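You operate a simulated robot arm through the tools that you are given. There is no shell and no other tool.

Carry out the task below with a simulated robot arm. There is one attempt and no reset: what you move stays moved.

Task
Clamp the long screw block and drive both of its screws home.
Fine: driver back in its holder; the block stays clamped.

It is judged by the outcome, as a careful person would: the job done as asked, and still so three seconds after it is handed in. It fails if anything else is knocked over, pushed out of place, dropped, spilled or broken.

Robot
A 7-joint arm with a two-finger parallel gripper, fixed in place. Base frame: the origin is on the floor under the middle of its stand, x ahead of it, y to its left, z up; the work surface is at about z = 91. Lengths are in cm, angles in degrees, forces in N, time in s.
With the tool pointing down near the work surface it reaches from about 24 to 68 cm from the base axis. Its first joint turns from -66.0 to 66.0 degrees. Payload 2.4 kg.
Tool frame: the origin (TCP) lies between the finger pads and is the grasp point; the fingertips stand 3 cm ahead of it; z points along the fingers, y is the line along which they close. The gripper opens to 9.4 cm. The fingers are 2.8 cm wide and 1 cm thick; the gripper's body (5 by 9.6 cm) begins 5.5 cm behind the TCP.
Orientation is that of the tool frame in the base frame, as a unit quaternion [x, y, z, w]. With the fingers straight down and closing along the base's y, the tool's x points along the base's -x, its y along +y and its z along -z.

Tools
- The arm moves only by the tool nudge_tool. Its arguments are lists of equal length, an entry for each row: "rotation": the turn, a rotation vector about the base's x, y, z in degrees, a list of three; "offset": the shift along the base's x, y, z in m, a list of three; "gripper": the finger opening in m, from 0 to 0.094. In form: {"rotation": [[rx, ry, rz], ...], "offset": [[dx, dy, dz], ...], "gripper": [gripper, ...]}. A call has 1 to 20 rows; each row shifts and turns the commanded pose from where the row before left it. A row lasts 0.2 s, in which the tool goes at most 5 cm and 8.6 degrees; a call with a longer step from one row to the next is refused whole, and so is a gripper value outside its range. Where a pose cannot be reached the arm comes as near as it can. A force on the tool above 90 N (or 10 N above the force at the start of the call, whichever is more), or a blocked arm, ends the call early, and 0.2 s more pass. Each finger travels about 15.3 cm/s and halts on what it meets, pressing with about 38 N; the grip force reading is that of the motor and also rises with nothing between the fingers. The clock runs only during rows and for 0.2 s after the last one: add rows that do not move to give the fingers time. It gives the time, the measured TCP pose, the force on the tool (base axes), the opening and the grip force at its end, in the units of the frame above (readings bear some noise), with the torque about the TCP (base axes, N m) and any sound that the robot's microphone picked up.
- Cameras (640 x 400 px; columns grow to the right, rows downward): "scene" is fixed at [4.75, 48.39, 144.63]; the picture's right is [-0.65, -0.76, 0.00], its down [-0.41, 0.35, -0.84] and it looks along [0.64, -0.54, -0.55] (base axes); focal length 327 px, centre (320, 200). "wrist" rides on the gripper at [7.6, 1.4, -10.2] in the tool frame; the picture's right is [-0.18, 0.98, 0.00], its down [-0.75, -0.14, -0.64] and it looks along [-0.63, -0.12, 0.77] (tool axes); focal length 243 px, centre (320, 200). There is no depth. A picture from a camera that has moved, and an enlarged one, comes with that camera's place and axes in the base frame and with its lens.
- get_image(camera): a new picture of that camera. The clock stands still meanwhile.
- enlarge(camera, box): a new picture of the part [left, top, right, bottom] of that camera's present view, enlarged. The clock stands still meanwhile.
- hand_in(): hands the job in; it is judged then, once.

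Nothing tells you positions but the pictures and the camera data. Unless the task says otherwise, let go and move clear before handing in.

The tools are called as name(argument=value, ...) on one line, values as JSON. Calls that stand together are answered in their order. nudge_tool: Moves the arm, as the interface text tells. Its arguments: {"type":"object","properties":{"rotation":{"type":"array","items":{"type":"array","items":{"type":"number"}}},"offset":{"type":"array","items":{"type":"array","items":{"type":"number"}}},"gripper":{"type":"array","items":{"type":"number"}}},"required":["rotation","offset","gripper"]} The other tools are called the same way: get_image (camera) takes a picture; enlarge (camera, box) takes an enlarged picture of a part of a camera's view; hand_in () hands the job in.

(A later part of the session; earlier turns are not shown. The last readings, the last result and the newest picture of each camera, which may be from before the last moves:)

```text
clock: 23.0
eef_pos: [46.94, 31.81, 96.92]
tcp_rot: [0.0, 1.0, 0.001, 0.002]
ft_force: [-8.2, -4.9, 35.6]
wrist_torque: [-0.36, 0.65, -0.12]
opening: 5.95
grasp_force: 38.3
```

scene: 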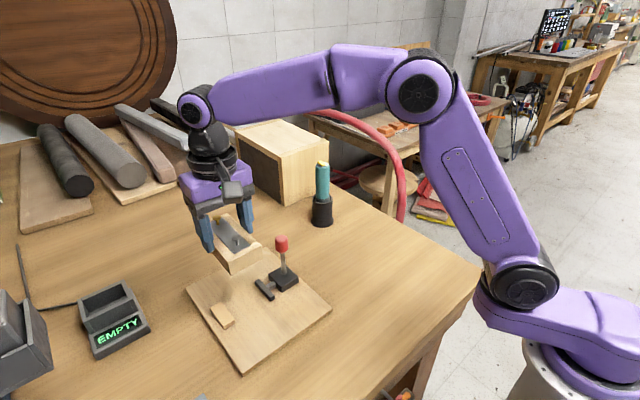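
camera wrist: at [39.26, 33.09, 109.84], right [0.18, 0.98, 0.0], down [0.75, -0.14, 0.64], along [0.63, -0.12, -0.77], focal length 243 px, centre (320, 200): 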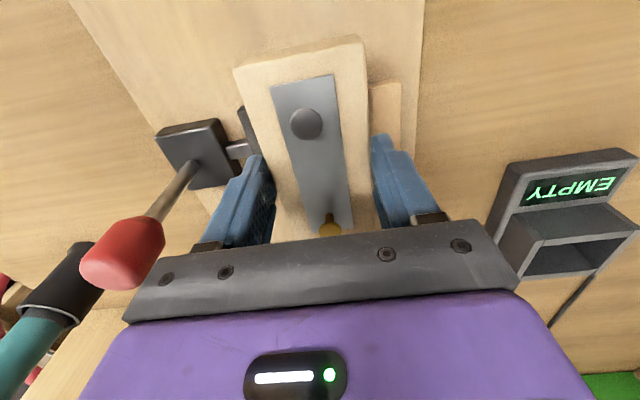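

There's contact at TCP z≈96.9. I'll back off 1 mm to relieve it and check whether the block is on the plate or the finger is on the stop.

nudge_tool(rotation=[[0, 0, 0]], offset=[[0, 0, 0.002]], gripper=[0.05])

enlarge(camera="scene", box=[210, 260, 280, 340])

get_image(camera="wrist")

```text
clock: 23.4
eef_pos: [47.04, 31.83, 96.94]
tcp_rot: [0.0, 1.0, 0.0, 0.001]
ft_force: [-5.5, -1.4, 26.3]
wrist_torque: [0.03, -0.2, -0.23]
opening: 5.95
grasp_force: 37.8
```

```text
5.00 times, centred on (245, 300) of scene
camera zoom: at [4.69, 48.36, 144.64], right [-0.65, -0.76, 0.0], down [-0.41, 0.35, -0.84], along [0.64, -0.54, -0.55], focal length 1635 px, centre (695, -300)
```

zoom: 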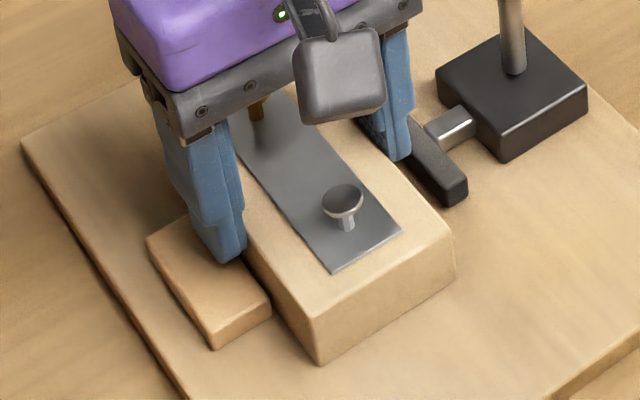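

```text
taken
camera wrist: at [39.42, 33.29, 107.03], right [0.18, 0.98, 0.0], down [0.75, -0.14, 0.64], along [0.63, -0.12, -0.77], focal length 243 px, centre (320, 200)
```

wrist: 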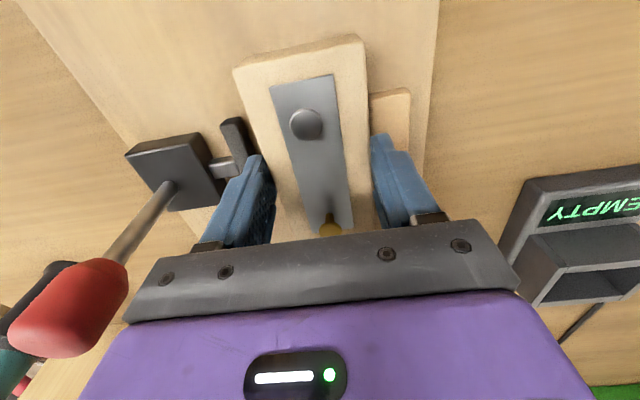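

Torque is centred, so the contact is the block on the plate (plate top ≈ 92.3) and not a finger on the stop. I'll relieve the down force and slide the block gently to the stop.

nudge_tool(rotation=[[0, 0, 0], [0, 0, 0], [0, 0, 0], [0, 0, 0]], offset=[[0, 0, 0.001], [0, 0.002, 0], [0, 0.001, 0], [0, 0.001, 0]], gripper=[0.05, 0.05, 0.05, 0.05])

```text
clock: 24.4
eef_pos: [47.0, 32.12, 96.89]
tcp_rot: [0.001, 1.0, -0.001, -0.001]
ft_force: [1.7, -11.3, 10.8]
wrist_torque: [-0.06, -0.75, -0.03]
opening: 5.93
grasp_force: 38.1
```

nudge_tool(rotation=[[0, 0, 0], [0, 0, 0]], offset=[[0, 0.001, 0.0005], [0, 0.001, 0]], gripper=[0.05, 0.05])

enlarge(camera="scene", box=[210, 260, 280, 340])

```text
clock: 25.0
eef_pos: [46.97, 32.03, 96.96]
tcp_rot: [0.001, 1.0, -0.003, -0.002]
ft_force: [1.7, -24.2, 7.6]
wrist_torque: [-0.66, -0.54, 0.4]
opening: 5.91
grasp_force: 37.8
```

```text
5.00 times, centred on (245, 300) of scene
camera zoom: at [4.74, 48.31, 144.65], right [-0.65, -0.76, 0.0], down [-0.41, 0.35, -0.84], along [0.64, -0.54, -0.55], focal length 1635 px, centre (695, -300)
```

zoom: 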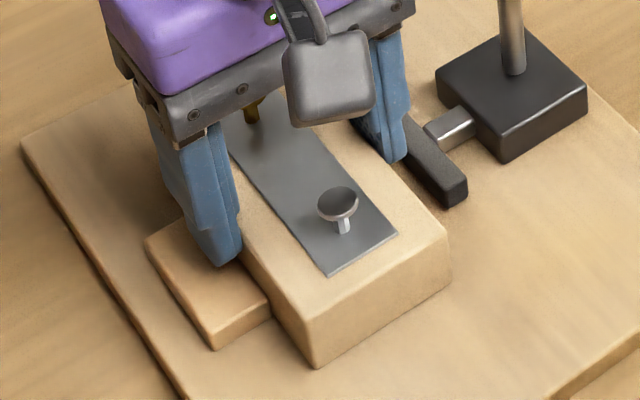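

The block is seated on the plate and against the stop. Relieving the side force, then opening and rising.

nudge_tool(rotation=[[0, 0, 0], [0, 0, 0], [0, 0, 0], [0, 0, 0], [0, 0, 0], [0, 0, 0]], offset=[[0, -0.0015, 0], [0, 0, 0], [0, 0, 0], [0, 0, 0.02], [0, 0, 0.04], [0, 0, 0.04]], gripper=[0.05, 0.068, 0.072, 0.072, 0.072, 0.072])

get_image(camera="wrist")

enlarge(camera="scene", box=[190, 220, 330, 350])

```text
clock: 26.4
eef_pos: [47.06, 32.33, 107.1]
tcp_rot: [0.0, 1.0, 0.001, 0.0]
ft_force: [-0.3, -0.7, 1.0]
wrist_torque: [-0.04, -0.01, -0.01]
opening: 7.19
grasp_force: 0.1
```

```text
taken
camera wrist: at [39.44, 33.71, 117.23], right [0.18, 0.98, 0.0], down [0.75, -0.14, 0.64], along [0.63, -0.12, -0.77], focal length 243 px, centre (320, 200)
```

wrist: 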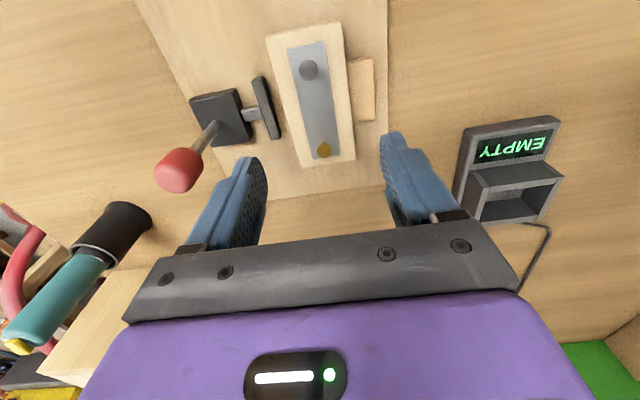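

```text
3.08 times, centred on (260, 285) of scene
camera zoom: at [4.75, 48.39, 144.63], right [-0.65, -0.76, 0.0], down [-0.41, 0.35, -0.84], along [0.64, -0.54, -0.55], focal length 1006 px, centre (505, -62)
```

zoom: 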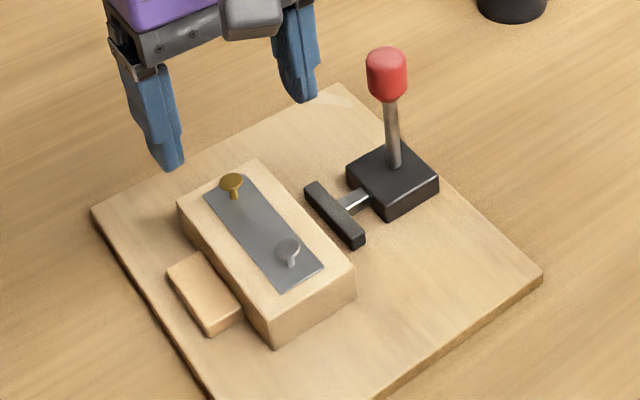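

The block now sits centred in the fixture against the stop. Next is the toggle handle at about (47.2, 22.1), top z≈103.3: I'll turn the gripper 90° so it grips the knob across x and can pivot it in the y–z plane.

nudge_tool(rotation=[[0, 0, 8.2], [0, 0, 8.2], [0, 0, 8.2], [0, 0, 8.2], [0, 0, 8.2], [0, 0, 8.2], [0, 0, 8.2], [0, 0, 8.2], [0, 0, 8.2], [0, 0, 8.2], [0, 0, 8]], offset=[[0, 0, 0.012], [0, 0, 0.012], [0, 0, 0.012], [0, -0.013, 0.012], [0, -0.013, 0.0], [0, -0.013, 0], [0, -0.013, 0], [0, -0.013, 0], [0, -0.013, 0], [0, -0.012, 0], [0.001, -0.012, 0]], gripper=[0.072, 0.072, 0.072, 0.072, 0.072, 0.072, 0.072, 0.072, 0.072, 0.072, 0.072])

get_image(camera="wrist")

get_image(camera="scene")

```text
clock: 28.8
eef_pos: [47.04, 22.23, 111.8]
tcp_rot: [0.709, -0.706, 0.0, -0.001]
ft_force: [-1.0, -0.6, 0.0]
wrist_torque: [-0.02, 0.01, -0.03]
opening: 7.21
grasp_force: 0.1
```

```text
taken
camera wrist: at [45.72, 14.56, 121.9], right [-0.98, 0.18, 0.0], down [0.14, 0.75, 0.64], along [0.12, 0.63, -0.77], focal length 243 px, centre (320, 200)
```

wrist: 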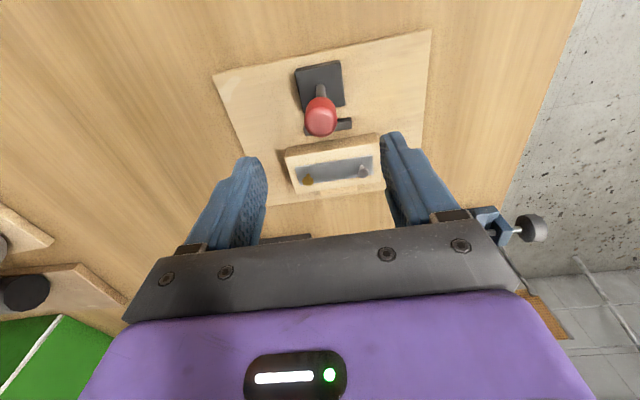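

```text
taken
```

scene: 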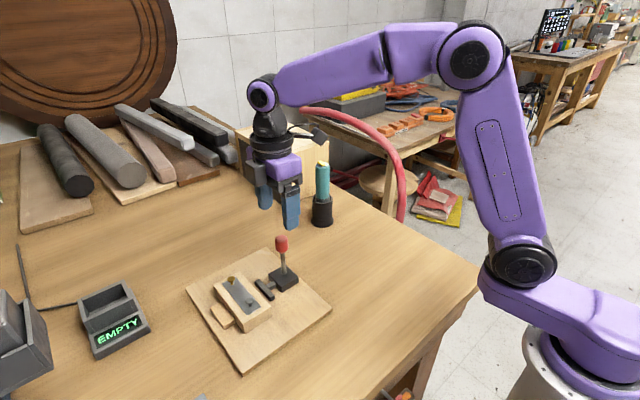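

The knob is centred between the fingers at about (47.1, 22.1, 102). Descending to it and closing on it.

nudge_tool(rotation=[[0, 0, 0], [0, 0, 0], [0, 0, 0], [0, 0, 0]], offset=[[0, 0, -0.025], [0, 0, -0.025], [0, 0, -0.025], [0, 0, -0.02]], gripper=[0.072, 0.06, 0.06, 0.06])

enlarge(camera="scene", box=[220, 200, 340, 320])

get_image(camera="wrist")

```text
clock: 29.8
eef_pos: [47.11, 22.15, 102.13]
tcp_rot: [-0.707, 0.707, 0.0, 0.0]
ft_force: [1.3, -0.1, 0.1]
wrist_torque: [0.03, -0.01, -0.05]
opening: 5.99
grasp_force: 0.0
```

```text
3.33 times, centred on (280, 260) of scene
camera zoom: at [4.75, 48.39, 144.63], right [-0.65, -0.76, 0.0], down [-0.41, 0.35, -0.84], along [0.64, -0.54, -0.55], focal length 1090 px, centre (453, 0)
```

zoom: 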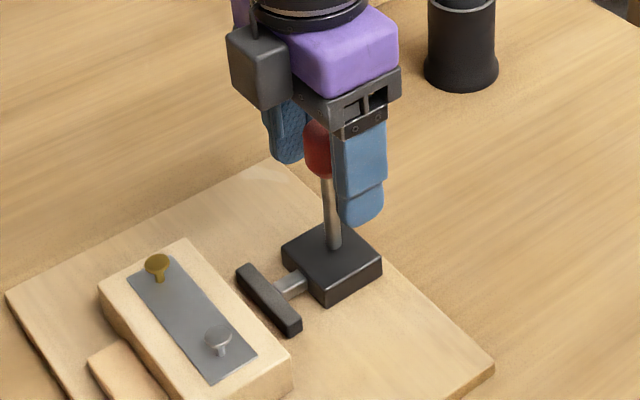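

```text
taken
camera wrist: at [45.69, 14.51, 112.36], right [-0.98, 0.18, 0.0], down [0.14, 0.75, 0.64], along [0.12, 0.63, -0.77], focal length 243 px, centre (320, 200)
```

wrist: 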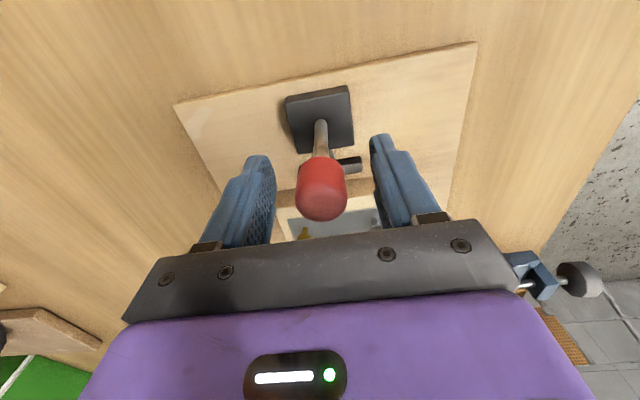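

nudge_tool(rotation=[[0, 0, 0], [0, 0, 0], [0, 0, 0], [0, 0, 0]], offset=[[0, 0, 0], [0, 0, 0], [0, 0, 0], [0, 0, 0]], gripper=[0.04, 0.025, 0.015, 0.015])

```text
clock: 30.8
eef_pos: [46.93, 22.22, 101.99]
tcp_rot: [-0.707, 0.707, 0.001, -0.001]
ft_force: [-7.6, -0.6, -1.6]
wrist_torque: [0.0, 0.11, -0.02]
opening: 2.52
grasp_force: 45.1
```

Gripped (knob 2.5 cm). I'll try a small tilt toward the plunger (+y) and watch force and pad movement.

nudge_tool(rotation=[[0, 0, 0], [0, 0, 0], [0, 0, 0]], offset=[[-0.0015, 0, 0], [0, 0.008, -0.0004], [0, 0.008, -0.001]], gripper=[0.015, 0.015, 0.015])

enlarge(camera="scene", box=[220, 200, 340, 320])

```text
clock: 31.6
eef_pos: [46.81, 24.37, 102.15]
tcp_rot: [0.71, -0.704, 0.0, -0.006]
ft_force: [2.6, 1.4, 0.5]
wrist_torque: [0.0, -0.2, 0.11]
opening: 1.66
grasp_force: 0.2
```

```text
3.33 times, centred on (280, 260) of scene
camera zoom: at [4.75, 48.41, 144.62], right [-0.65, -0.76, 0.0], down [-0.41, 0.35, -0.84], along [0.64, -0.54, -0.55], focal length 1090 px, centre (453, 0)
```

zoom: 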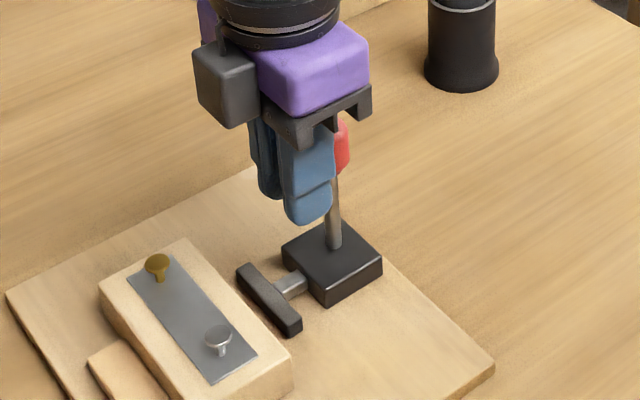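

The fingers slipped past the knob toward +y; the handle didn't yield that way. It may throw the other way, so from here I'll close the fingers and push gently toward −y.

nudge_tool(rotation=[[0, 0, 0], [0, 0, 0], [0, 0, 0], [0, 0, 0]], offset=[[0, 0.008, 0], [0, 0, 0], [0, -0.005, 0], [0, -0.005, 0]], gripper=[0.015, 0.0, 0.0, 0.0])

enlarge(camera="scene", box=[220, 200, 340, 320])

get_image(camera="wrist")

```text
clock: 32.6
eef_pos: [46.98, 23.38, 102.17]
tcp_rot: [0.707, -0.707, 0.001, 0.0]
ft_force: [0.1, 1.9, -0.4]
wrist_torque: [0.03, 0.03, -0.01]
opening: 0.0
grasp_force: 32.8
```

```text
3.33 times, centred on (280, 260) of scene
camera zoom: at [4.75, 48.4, 144.63], right [-0.65, -0.76, 0.0], down [-0.41, 0.35, -0.84], along [0.64, -0.54, -0.55], focal length 1090 px, centre (453, 0)
```

zoom: 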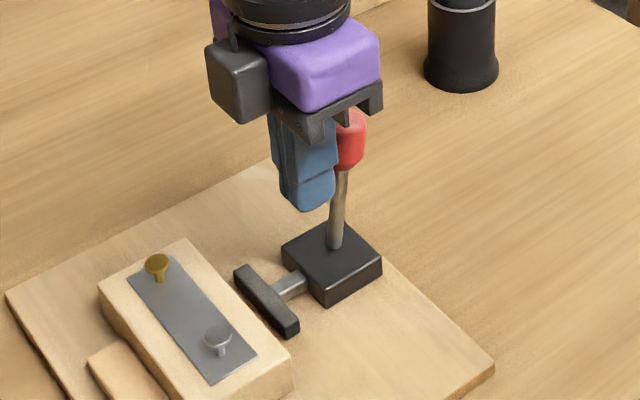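

```text
taken
camera wrist: at [45.53, 15.9, 112.27], right [-0.98, 0.18, 0.0], down [0.14, 0.75, 0.64], along [0.12, 0.63, -0.77], focal length 243 px, centre (320, 200)
```

wrist: 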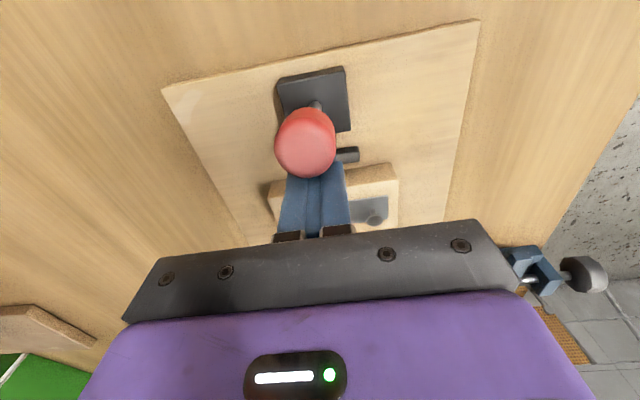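

The handle yields easily toward −y and the pad moves toward the block, so that's the clamping direction. I'll push the handle along its arc with the closed fingertips.

nudge_tool(rotation=[[0, 0, 0], [0, 0, 0], [0, 0, 0], [0, 0, 0], [0, 0, 0]], offset=[[0, -0.007, 0.008], [0, -0.0074, 0.0088], [0, -0.0136, -0.004], [0, -0.0063, -0.0031], [0, -0.0063, -0.0031]], gripper=[0, 0, 0, 0, 0])

enlarge(camera="scene", box=[220, 200, 340, 320])

get_image(camera="wrist")

```text
clock: 33.8
eef_pos: [46.95, 19.52, 102.77]
tcp_rot: [0.707, -0.707, 0.0, -0.001]
ft_force: [-0.3, 1.7, -0.7]
wrist_torque: [0.05, 0.01, -0.01]
opening: 0.02
grasp_force: 32.5
```

```text
3.33 times, centred on (280, 260) of scene
camera zoom: at [4.75, 48.39, 144.63], right [-0.65, -0.76, 0.0], down [-0.41, 0.35, -0.84], along [0.64, -0.54, -0.55], focal length 1090 px, centre (453, 0)
```

zoom: 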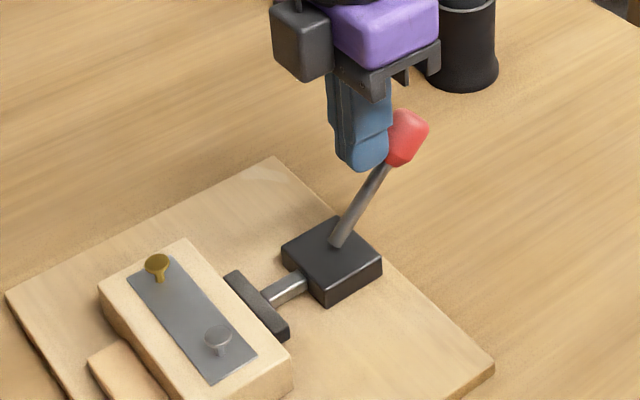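

```text
taken
camera wrist: at [45.59, 11.83, 112.94], right [-0.98, 0.18, 0.0], down [0.14, 0.75, 0.64], along [0.12, 0.63, -0.77], focal length 243 px, centre (320, 200)
```

wrist: 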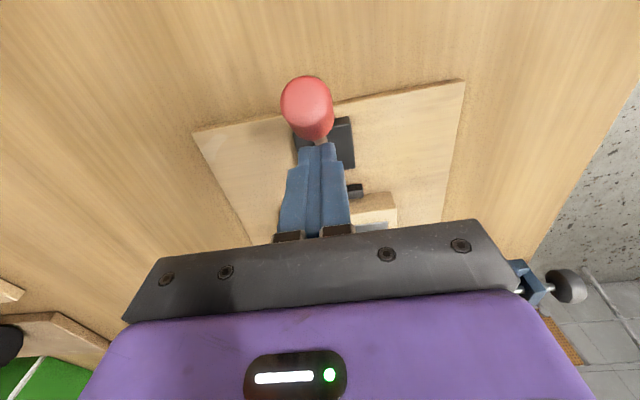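

The handle is about 40° over and the pad is closing on the block. Continuing along the arc in smaller steps.

nudge_tool(rotation=[[0, 0, 0], [0, 0, 0], [0, 0, 0], [0, 0, 0]], offset=[[0, -0.0067, -0.0038], [0, -0.0067, -0.0039], [0, -0.005, -0.0049], [0, -0.0048, -0.0053]], gripper=[0, 0, 0, 0])

enlarge(camera="scene", box=[220, 200, 340, 320])

get_image(camera="wrist")

```text
clock: 34.8
eef_pos: [47.15, 17.21, 101.01]
tcp_rot: [-0.707, 0.707, -0.001, 0.0]
ft_force: [0.4, 1.4, 2.1]
wrist_torque: [-0.01, -0.01, -0.01]
opening: 0.01
grasp_force: 32.9
```

```text
3.33 times, centred on (280, 260) of scene
camera zoom: at [4.74, 48.4, 144.63], right [-0.65, -0.76, 0.0], down [-0.41, 0.35, -0.84], along [0.64, -0.54, -0.55], focal length 1090 px, centre (453, 0)
```

zoom: 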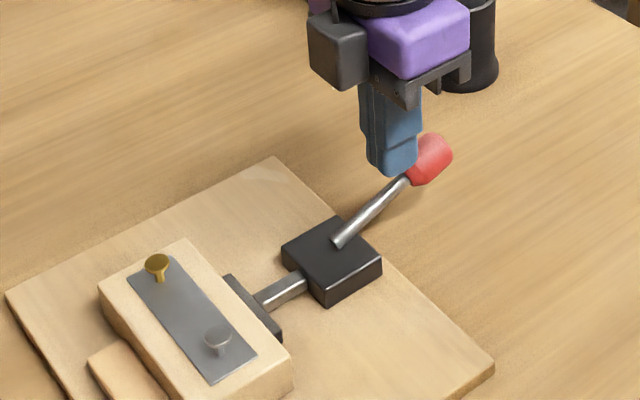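

```text
taken
camera wrist: at [45.61, 9.54, 111.18], right [-0.98, 0.18, 0.0], down [0.14, 0.75, 0.64], along [0.12, 0.63, -0.77], focal length 243 px, centre (320, 200)
```

wrist: 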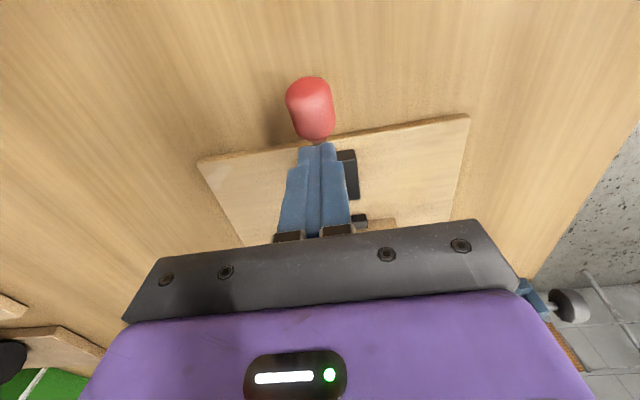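

The pad is about to touch the block with the handle near 60°. Continuing gently until it locks.

nudge_tool(rotation=[[0, 0, 0], [0, 0, 0], [0, 0, 0]], offset=[[0, -0.0045, -0.006], [0, -0.004, -0.006], [0, -0.003, -0.006]], gripper=[0, 0, 0])

enlarge(camera="scene", box=[220, 200, 340, 320])

```text
clock: 35.5
eef_pos: [47.4, 17.5, 100.49]
tcp_rot: [0.711, -0.703, 0.001, -0.016]
ft_force: [-1.3, 7.1, 6.2]
wrist_torque: [0.17, 0.05, 0.03]
opening: 0.0
grasp_force: 33.3
stopped in row 3: the force on the tool passed its limit at 95 N (the readings are from after the stop); the commanded pose is now the measured one
```

```text
3.33 times, centred on (280, 260) of scene
camera zoom: at [4.74, 48.41, 144.62], right [-0.65, -0.76, 0.0], down [-0.41, 0.35, -0.84], along [0.64, -0.54, -0.55], focal length 1090 px, centre (453, 0)
```

zoom: 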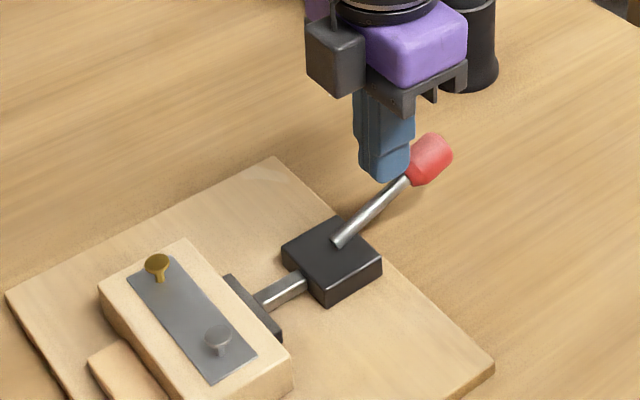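

Force spiked at the end of travel. I'll back off and inspect whether the pad is tight on the block and the handle stays put.

nudge_tool(rotation=[[0, 0, 0], [0, 0, 0], [0, 0, 0], [0, 0, 0]], offset=[[0, 0.005, 0.02], [0, 0, 0.04], [0, -0.02, 0.04], [0, -0.02, 0.02]], gripper=[0, 0, 0, 0])

get_image(camera="wrist")

enlarge(camera="wrist", box=[200, 20, 440, 240])

enlarge(camera="scene", box=[210, 250, 320, 340])

```text
clock: 36.5
eef_pos: [47.29, 13.85, 112.45]
tcp_rot: [0.71, -0.704, 0.0, -0.014]
ft_force: [0.8, 0.0, 0.1]
wrist_torque: [0.0, -0.01, 0.01]
opening: 0.0
grasp_force: 33.4
```

```text
taken
camera wrist: at [45.77, 5.95, 122.46], right [-0.98, 0.18, -0.02], down [0.12, 0.74, 0.66], along [0.13, 0.65, -0.75], focal length 243 px, centre (320, 200)
```

wrist: 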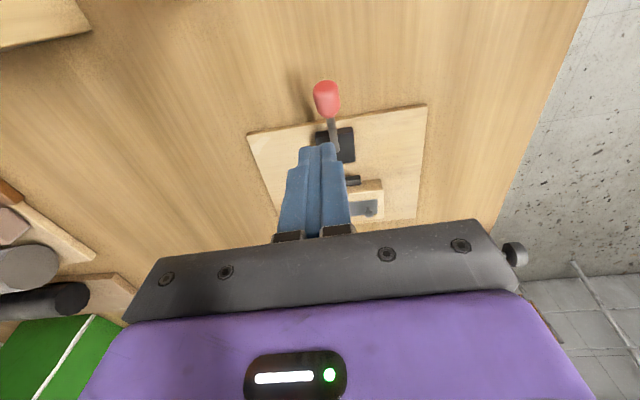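

```text
1.82 times, centred on (320, 130) of wrist
camera zoom: at [45.77, 5.95, 122.46], right [-0.98, 0.18, -0.02], down [0.12, 0.74, 0.66], along [0.13, 0.65, -0.75], focal length 441 px, centre (320, 327)
```

zoom: 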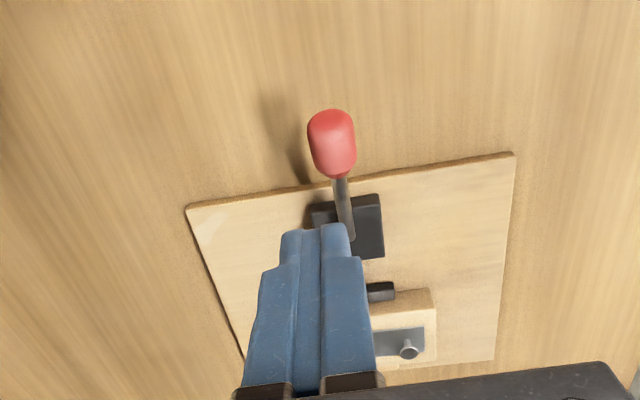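

```text
4.44 times, centred on (265, 295) of scene
camera zoom: at [4.75, 48.39, 144.63], right [-0.65, -0.76, 0.0], down [-0.41, 0.35, -0.84], along [0.64, -0.54, -0.55], focal length 1454 px, centre (564, -222)
```

zoom: 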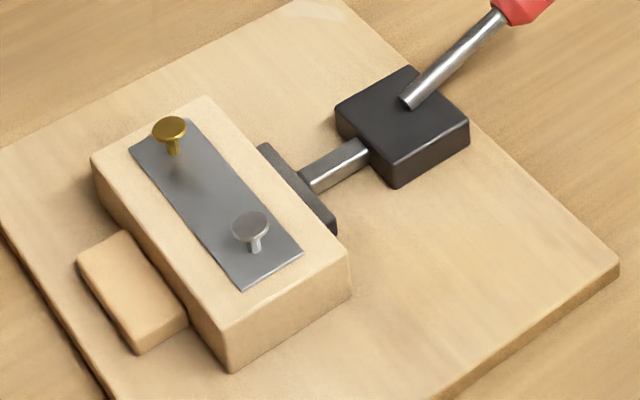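

The handle stays over and the pad appears against the block. I'll straighten the tool, return to yaw 0 and look from above at the pad–block contact.

nudge_tool(rotation=[[-1.14, 1.13, 0], [0, 0, -8.2], [0, 0, -8.2], [0, 0, -8.2], [0, 0, -8.2], [0, 0, -8.2], [0, 0, -8.2], [0, 0, -8.2], [0, 0, -8.2], [0, 0, -8.2], [0, 0, -8.2], [0, 0, -8.4]], offset=[[0, 0, 0], [-0.004, 0.0125, -0.002], [-0.004, 0.0125, -0.002], [-0.004, 0.0125, -0.002], [-0.004, 0.0125, -0.002], [-0.004, 0.0125, -0.002], [-0.004, 0.0125, -0.002], [-0.004, 0.0125, -0.002], [-0.004, 0.0125, -0.002], [-0.004, 0.0125, -0.002], [-0.004, 0.0125, -0.002], [-0.004, 0.0115, -0.002]], gripper=[0.02, 0.05, 0.09, 0.09, 0.09, 0.09, 0.09, 0.09, 0.09, 0.09, 0.09, 0.09])

get_image(camera="wrist")

enlarge(camera="wrist", box=[240, 40, 440, 220])

```text
clock: 39.1
eef_pos: [42.78, 27.54, 110.25]
tcp_rot: [-0.001, 1.0, -0.002, -0.001]
ft_force: [0.3, 0.2, -0.3]
wrist_torque: [0.04, 0.03, -0.03]
opening: 9.01
grasp_force: 0.1
```

```text
taken
camera wrist: at [35.29, 28.97, 120.39], right [0.18, 0.98, 0.0], down [0.75, -0.14, 0.64], along [0.63, -0.12, -0.77], focal length 243 px, centre (320, 200)
```

wrist: 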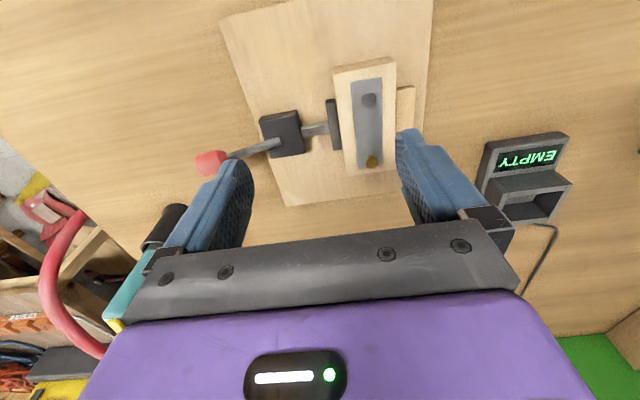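

```text
2.22 times, centred on (340, 130) of wrist
camera zoom: at [35.29, 28.97, 120.39], right [0.18, 0.98, 0.0], down [0.75, -0.14, 0.64], along [0.63, -0.12, -0.77], focal length 539 px, centre (276, 356)
```

zoom: 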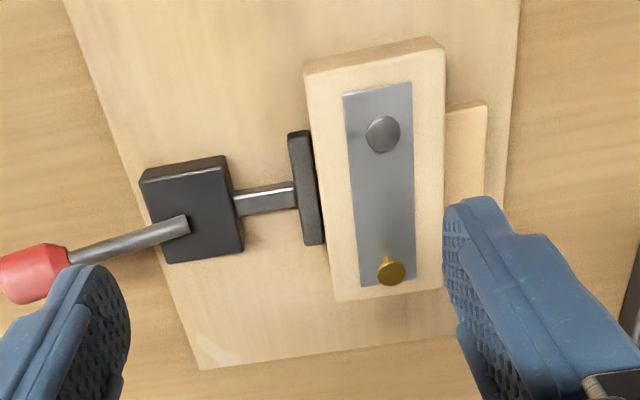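

enlarge(camera="wrist", box=[315, 60, 425, 180])

enlarge(camera="scene", box=[225, 265, 300, 325])

```text
3.33 times, centred on (370, 120) of wrist
camera zoom: at [35.29, 28.97, 120.39], right [0.18, 0.98, 0.0], down [0.75, -0.14, 0.64], along [0.63, -0.12, -0.77], focal length 809 px, centre (153, 467)
```

zoom: 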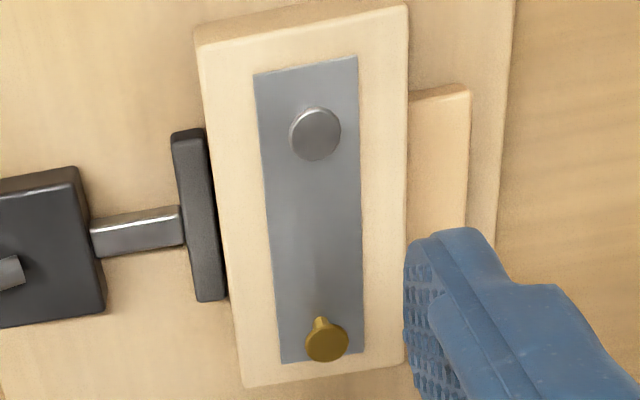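

```text
6.67 times, centred on (262, 295) of scene
camera zoom: at [4.75, 48.39, 144.63], right [-0.65, -0.76, 0.0], down [-0.41, 0.35, -0.84], along [0.64, -0.54, -0.55], focal length 2180 px, centre (703, -433)
```

zoom: 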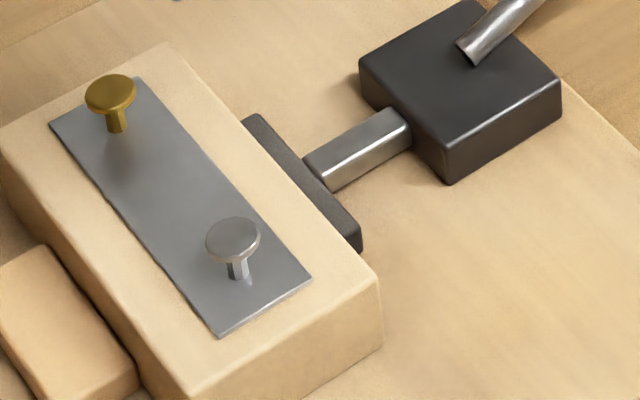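

The pad is pressed on the block and the block on the stop, so it's clamped; the screws are now near (43.5, 32.15) and (50.5, 32.15). Next I go to the driver and take a closer look to refine its position.

nudge_tool(rotation=[[0, 0, 0], [0, 0, 0], [0, 0, 0], [0, 0, 0], [0, 0, 0], [0, 0, 0], [0, 0, 0]], offset=[[0.011, -0.0364, 0.0168], [0.011, -0.0364, 0.0168], [0.011, -0.0364, 0.0168], [0.011, -0.0364, 0.0168], [0.011, -0.0364, 0.0168], [0.011, -0.0364, 0.0168], [0.011, -0.0364, 0.0168]], gripper=[0.08, 0.08, 0.08, 0.08, 0.08, 0.08, 0.08])

enlarge(camera="wrist", box=[240, 60, 400, 240])

get_image(camera="scene")

```text
clock: 40.7
eef_pos: [50.56, 2.03, 121.94]
tcp_rot: [-0.001, 1.0, -0.002, -0.001]
ft_force: [-0.3, 0.0, 0.7]
wrist_torque: [0.0, -0.02, 0.02]
opening: 8.02
grasp_force: 0.1
```

```text
2.22 times, centred on (320, 150) of wrist
camera zoom: at [43.0, 3.35, 132.1], right [0.18, 0.98, 0.0], down [0.75, -0.14, 0.64], along [0.63, -0.12, -0.77], focal length 539 px, centre (320, 311)
```

zoom: 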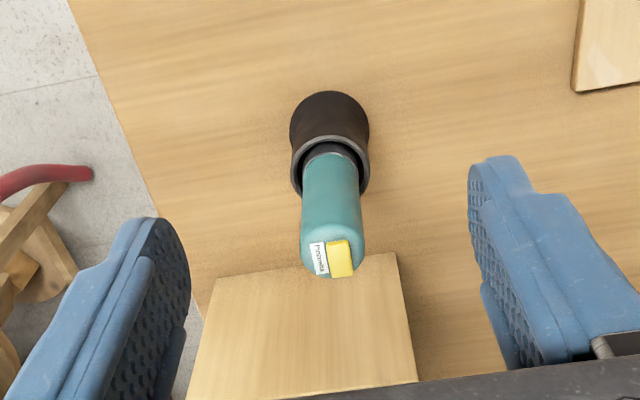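

```text
taken
```

scene: 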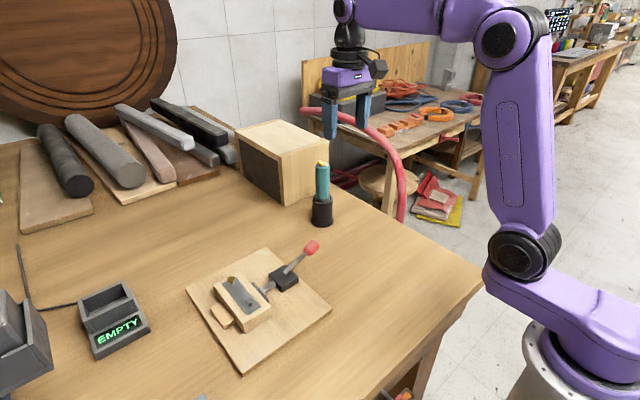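

The driver axis is at (58.5, 1.2) with its top at about z=108.6. I'll come above it and descend with open fingers to TCP z≈104.3, keeping the palm off the yellow button.

nudge_tool(rotation=[[0, 0, 0], [0, 0, 0], [0, 0, 0], [0, 0, 0], [0, 0, 0], [0, 0, 0]], offset=[[0.04, -0.004, 0], [0.0394, -0.0043, -0.02], [0, 0, -0.04], [0, 0, -0.04], [0, 0, -0.04], [0, 0, -0.036]], gripper=[0.08, 0.08, 0.08, 0.08, 0.08, 0.08])

enlarge(camera="scene", box=[270, 130, 370, 240])

get_image(camera="wrist")

```text
clock: 42.1
eef_pos: [58.74, 1.3, 104.21]
tcp_rot: [-0.002, 1.0, -0.002, 0.001]
ft_force: [0.2, -0.3, 0.0]
wrist_torque: [-0.02, 0.0, 0.0]
opening: 7.99
grasp_force: 0.1
```

```text
3.64 times, centred on (320, 185) of scene
camera zoom: at [4.75, 48.39, 144.63], right [-0.65, -0.76, 0.0], down [-0.41, 0.35, -0.84], along [0.64, -0.54, -0.55], focal length 1189 px, centre (320, 254)
```

zoom: 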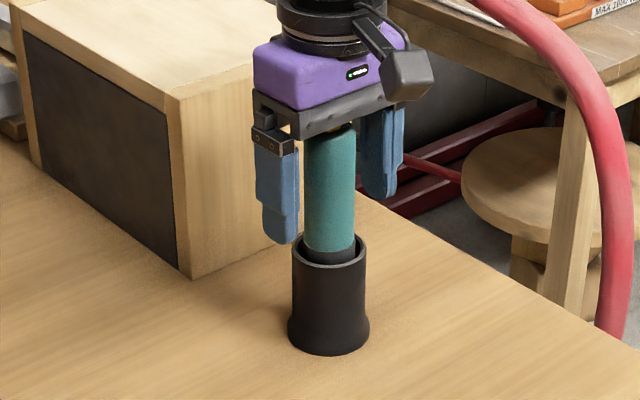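

```text
taken
camera wrist: at [51.03, 2.61, 114.42], right [0.18, 0.98, 0.0], down [0.75, -0.14, 0.64], along [0.63, -0.12, -0.77], focal length 243 px, centre (320, 200)
```

wrist: 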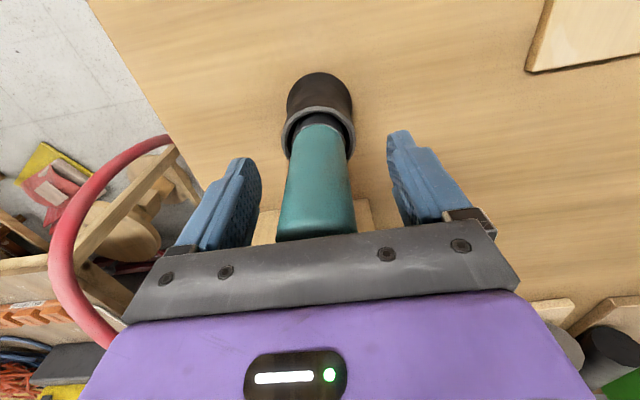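

The fingers straddle the driver's body well. Closing on it.

nudge_tool(rotation=[[0, 0, 0], [0, 0, 0], [0, 0, 0], [0, 0, 0], [0, 0, 0]], offset=[[-0.001, -0.001, 0], [0, 0, 0], [0, 0, 0], [0, 0, 0], [0, 0, 0]], gripper=[0.06, 0.04, 0.025, 0.02, 0.02])

enlarge(camera="scene", box=[270, 130, 370, 240])

get_image(camera="wrist")

```text
clock: 43.3
eef_pos: [58.36, 1.07, 104.31]
tcp_rot: [-0.002, 1.0, -0.002, -0.001]
ft_force: [-0.2, -0.3, 0.1]
wrist_torque: [0.02, 0.0, 0.01]
opening: 3.76
grasp_force: 38.2
```

```text
3.64 times, centred on (320, 185) of scene
camera zoom: at [4.76, 48.39, 144.63], right [-0.65, -0.76, 0.0], down [-0.41, 0.35, -0.84], along [0.64, -0.54, -0.55], focal length 1189 px, centre (320, 254)
```

zoom: 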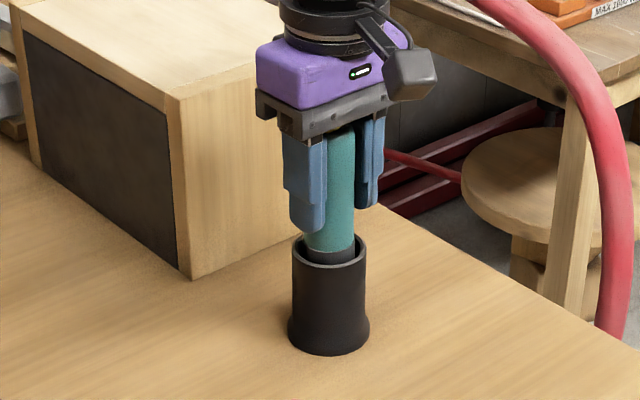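

```text
taken
camera wrist: at [50.89, 2.5, 114.48], right [0.18, 0.98, 0.0], down [0.76, -0.14, 0.64], along [0.63, -0.12, -0.77], focal length 243 px, centre (320, 200)
```

wrist: 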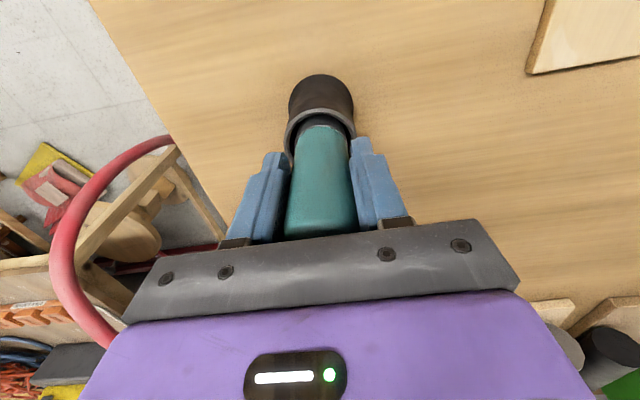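

Gripped (body 3.8 cm across). Recording this pose (58.36, 1.07, 104.31) for the return, then lifting straight up.

nudge_tool(rotation=[[0, 0, 0], [0, 0, 0], [0, 0, 0], [0, 0, 0], [0, 0, 0], [0, 0, 0]], offset=[[0, 0, 0.01], [0, 0, 0.02], [0, 0, 0.025], [0, 0, 0.025], [0, 0, 0.025], [0, 0, 0.02]], gripper=[0.02, 0.02, 0.02, 0.02, 0.02, 0.02])

enlarge(camera="scene", box=[260, 80, 380, 240])

get_image(camera="wrist")

```text
clock: 44.7
eef_pos: [58.45, 1.1, 116.94]
tcp_rot: [-0.002, 1.0, -0.002, -0.002]
ft_force: [-0.9, -0.7, -2.4]
wrist_torque: [-0.02, 0.02, -0.01]
opening: 3.78
grasp_force: 38.1
```

```text
2.50 times, centred on (320, 160) of scene
camera zoom: at [4.76, 48.39, 144.63], right [-0.65, -0.76, 0.0], down [-0.41, 0.35, -0.84], along [0.64, -0.54, -0.55], focal length 818 px, centre (320, 300)
```

zoom: 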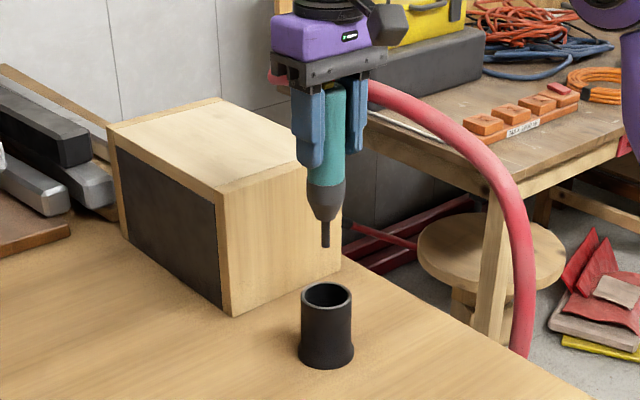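

```text
taken
camera wrist: at [50.89, 2.57, 127.06], right [0.18, 0.98, 0.0], down [0.75, -0.14, 0.64], along [0.63, -0.12, -0.77], focal length 243 px, centre (320, 200)
```

wrist: 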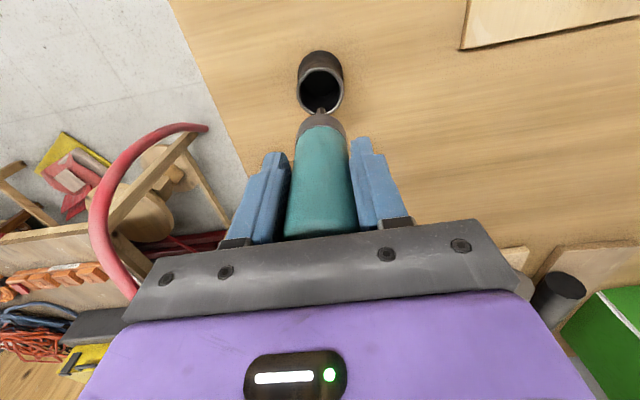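

The bit tip is about 12.7 cm below the TCP. I'll carry the driver to above the nearer (grey) screw at about (43.5, 32.15), staying high.

nudge_tool(rotation=[[0, 0, 0], [0, 0, 0], [0, 0, 0], [0, 0, 0], [0, 0, 0], [0, 0, 0], [0, 0, 0], [0, 0, 0], [0, 0, 0], [0, 0, 0]], offset=[[-0.015, 0.0311, 0], [-0.015, 0.0311, 0], [-0.015, 0.0311, 0], [-0.015, 0.0311, 0], [-0.015, 0.0311, 0], [-0.015, 0.0311, 0], [-0.015, 0.0311, 0], [-0.015, 0.0311, 0], [-0.015, 0.0311, -0.01], [-0.0145, 0.0311, -0.01]], gripper=[0.02, 0.02, 0.02, 0.02, 0.02, 0.02, 0.02, 0.02, 0.02, 0.02])

get_image(camera="wrist")

enlarge(camera="wrist", box=[270, 30, 390, 150])

enlarge(camera="scene", box=[190, 180, 320, 340])

```text
clock: 46.9
eef_pos: [43.47, 32.32, 114.97]
tcp_rot: [-0.001, 1.0, -0.001, 0.0]
ft_force: [0.7, 0.5, -3.7]
wrist_torque: [-0.02, 0.03, -0.01]
opening: 3.76
grasp_force: 38.5
```

```text
taken
camera wrist: at [35.92, 33.63, 125.09], right [0.18, 0.98, 0.0], down [0.75, -0.14, 0.64], along [0.63, -0.12, -0.77], focal length 243 px, centre (320, 200)
```

wrist: 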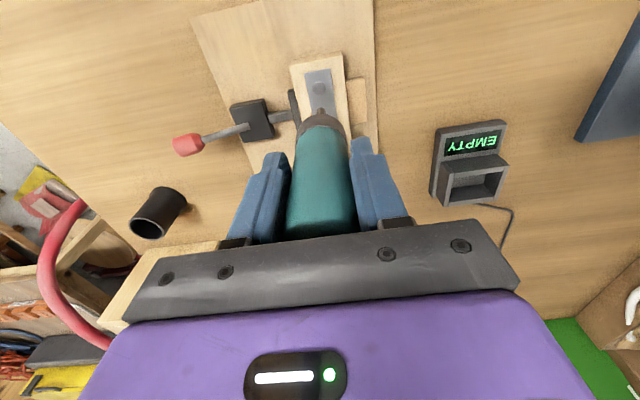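

```text
3.33 times, centred on (330, 90) of wrist
camera zoom: at [35.92, 33.63, 125.09], right [0.18, 0.98, 0.0], down [0.75, -0.14, 0.64], along [0.63, -0.12, -0.77], focal length 809 px, centre (287, 567)
```

zoom: 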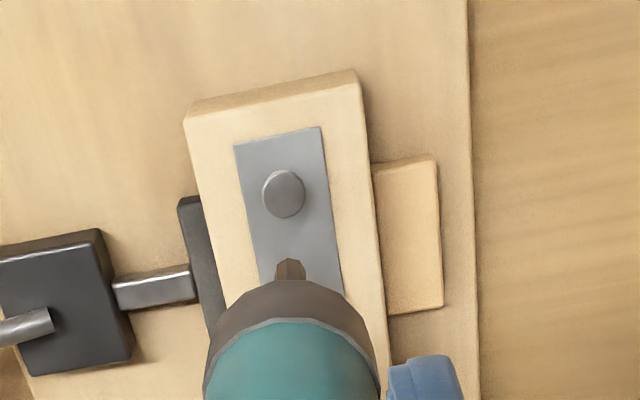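

```text
2.50 times, centred on (255, 260) of scene
camera zoom: at [4.76, 48.39, 144.63], right [-0.65, -0.76, 0.0], down [-0.41, 0.35, -0.84], along [0.64, -0.54, -0.55], focal length 818 px, centre (482, 50)
```

zoom: 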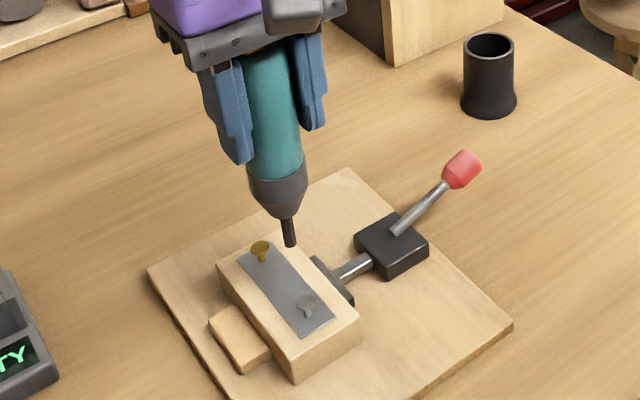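

Tip seems offset about +0.3 cm in x from the TCP. I'll shift −0.3 cm in x and lower to about 1–1.5 cm above the screw head, then compare tip and head directly.

nudge_tool(rotation=[[0, 0, 0], [0, 0, 0], [0, 0, 0]], offset=[[-0.003, -0.001, -0.015], [0, 0, -0.015], [0, 0, -0.01]], gripper=[0.02, 0.02, 0.02])

enlarge(camera="wrist", box=[270, 60, 370, 160])

enlarge(camera="scene", box=[210, 250, 290, 320])

```text
clock: 47.7
eef_pos: [43.26, 32.08, 110.96]
tcp_rot: [-0.002, 1.0, -0.002, 0.001]
ft_force: [0.1, 0.2, -2.7]
wrist_torque: [0.02, 0.01, 0.02]
opening: 3.8
grasp_force: 38.6
```

```text
4.00 times, centred on (320, 110) of wrist
camera zoom: at [35.61, 33.53, 121.07], right [0.18, 0.98, 0.0], down [0.75, -0.14, 0.64], along [0.63, -0.12, -0.77], focal length 970 px, centre (320, 560)
```

zoom: 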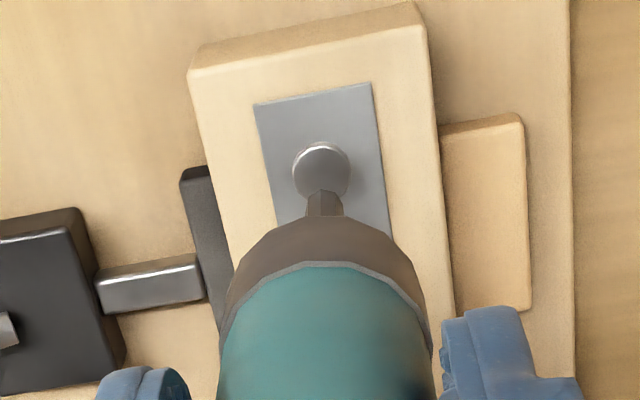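

```text
5.71 times, centred on (250, 285) of scene
camera zoom: at [4.75, 48.4, 144.63], right [-0.65, -0.76, 0.0], down [-0.41, 0.35, -0.84], along [0.64, -0.54, -0.55], focal length 1869 px, centre (720, -286)
```

zoom: 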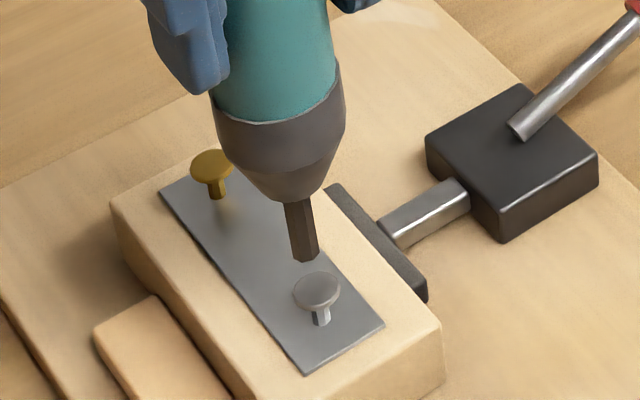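

Comparing both views, the tip needs about −0.25 cm in x, −0.05 cm in y and is ~1 cm above the head. Adjusting and lowering 0.7 cm.

nudge_tool(rotation=[[0, 0, 0], [0, 0, 0]], offset=[[-0.0025, -0.0005, 0], [0, 0, -0.007]], gripper=[0.02, 0.02])

enlarge(camera="wrist", box=[270, 60, 370, 160])

enlarge(camera="scene", box=[230, 265, 280, 310])

```text
clock: 48.3
eef_pos: [42.88, 32.02, 110.26]
tcp_rot: [-0.002, 1.0, -0.001, 0.0]
ft_force: [-0.2, 1.1, -2.7]
wrist_torque: [0.02, 0.01, -0.01]
opening: 3.76
grasp_force: 37.8
```

```text
4.00 times, centred on (320, 110) of wrist
camera zoom: at [35.37, 33.44, 120.34], right [0.18, 0.98, 0.0], down [0.75, -0.14, 0.64], along [0.63, -0.12, -0.77], focal length 970 px, centre (320, 560)
```

zoom: 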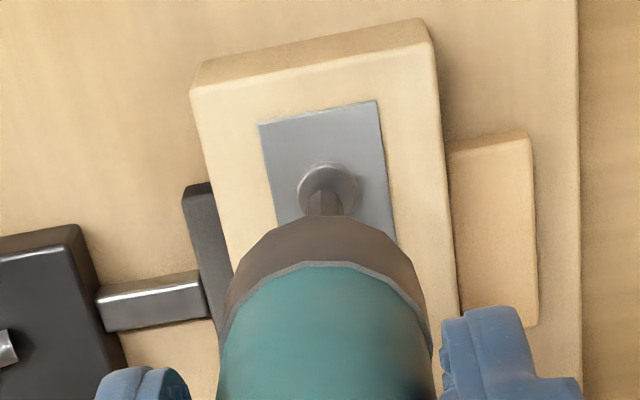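

```text
8.89 times, centred on (255, 288) of scene
camera zoom: at [4.75, 48.4, 144.63], right [-0.65, -0.76, 0.0], down [-0.41, 0.35, -0.84], along [0.64, -0.54, -0.55], focal length 2907 px, centre (898, -578)
```

zoom: 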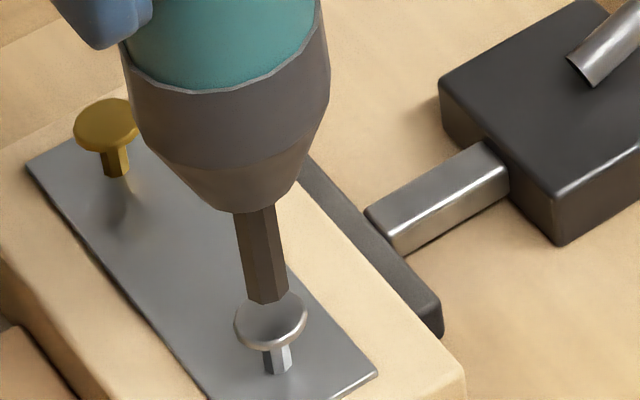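

Tip and head line up closely now. I'll shift +0.05 cm in y and lower in small steps to make contact.

nudge_tool(rotation=[[0, 0, 0], [0, 0, 0], [0, 0, 0], [0, 0, 0]], offset=[[0, 0.0005, -0.002], [0, 0, -0.002], [0, 0, -0.001], [0, 0, -0.001]], gripper=[0.02, 0.02, 0.02, 0.02])

enlarge(camera="scene", box=[230, 265, 280, 310])

```text
clock: 49.3
eef_pos: [42.96, 31.99, 109.61]
tcp_rot: [-0.002, 1.0, -0.002, -0.001]
ft_force: [0.0, -0.2, -2.6]
wrist_torque: [0.01, 0.03, 0.0]
opening: 3.75
grasp_force: 37.8
```

```text
8.89 times, centred on (255, 288) of scene
camera zoom: at [4.75, 48.4, 144.63], right [-0.65, -0.76, 0.0], down [-0.41, 0.35, -0.84], along [0.64, -0.54, -0.55], focal length 2907 px, centre (898, -578)
```

zoom: 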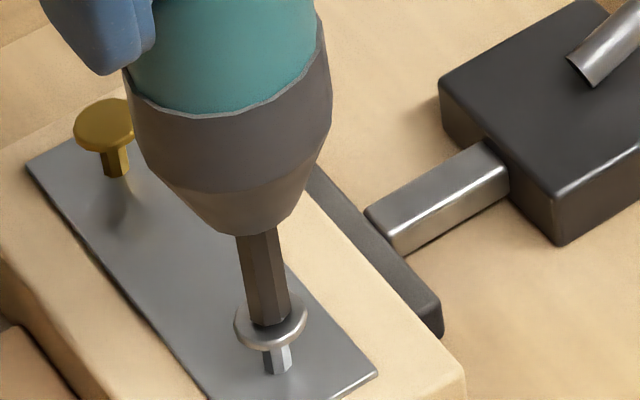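

The tip is essentially at the head with no contact force yet. Continuing down slowly and watching force and sound.

nudge_tool(rotation=[[0, 0, 0], [0, 0, 0], [0, 0, 0], [0, 0, 0]], offset=[[0, 0, -0.001], [0, 0, -0.001], [0, 0, -0.001], [0, 0, -0.001]], gripper=[0.02, 0.02, 0.02, 0.02])

enlarge(camera="scene", box=[230, 265, 280, 310])

```text
clock: 50.3
eef_pos: [43.05, 32.1, 109.25]
tcp_rot: [-0.002, 1.0, -0.002, 0.0]
ft_force: [-0.1, -0.6, -1.1]
wrist_torque: [-0.08, -0.01, 0.02]
opening: 3.77
grasp_force: 38.2
```

```text
8.89 times, centred on (255, 288) of scene
camera zoom: at [4.75, 48.39, 144.63], right [-0.65, -0.76, 0.0], down [-0.41, 0.35, -0.84], along [0.64, -0.54, -0.55], focal length 2907 px, centre (898, -578)
```

zoom: 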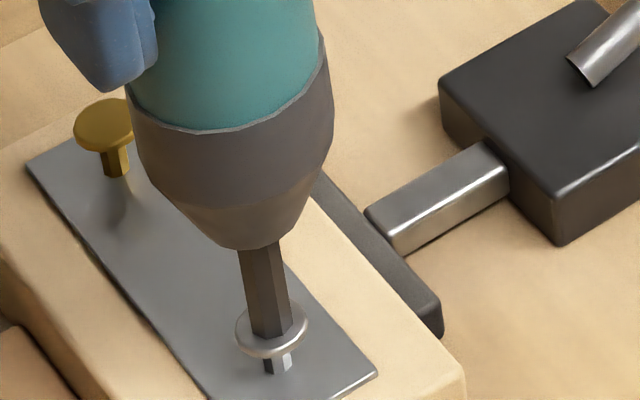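

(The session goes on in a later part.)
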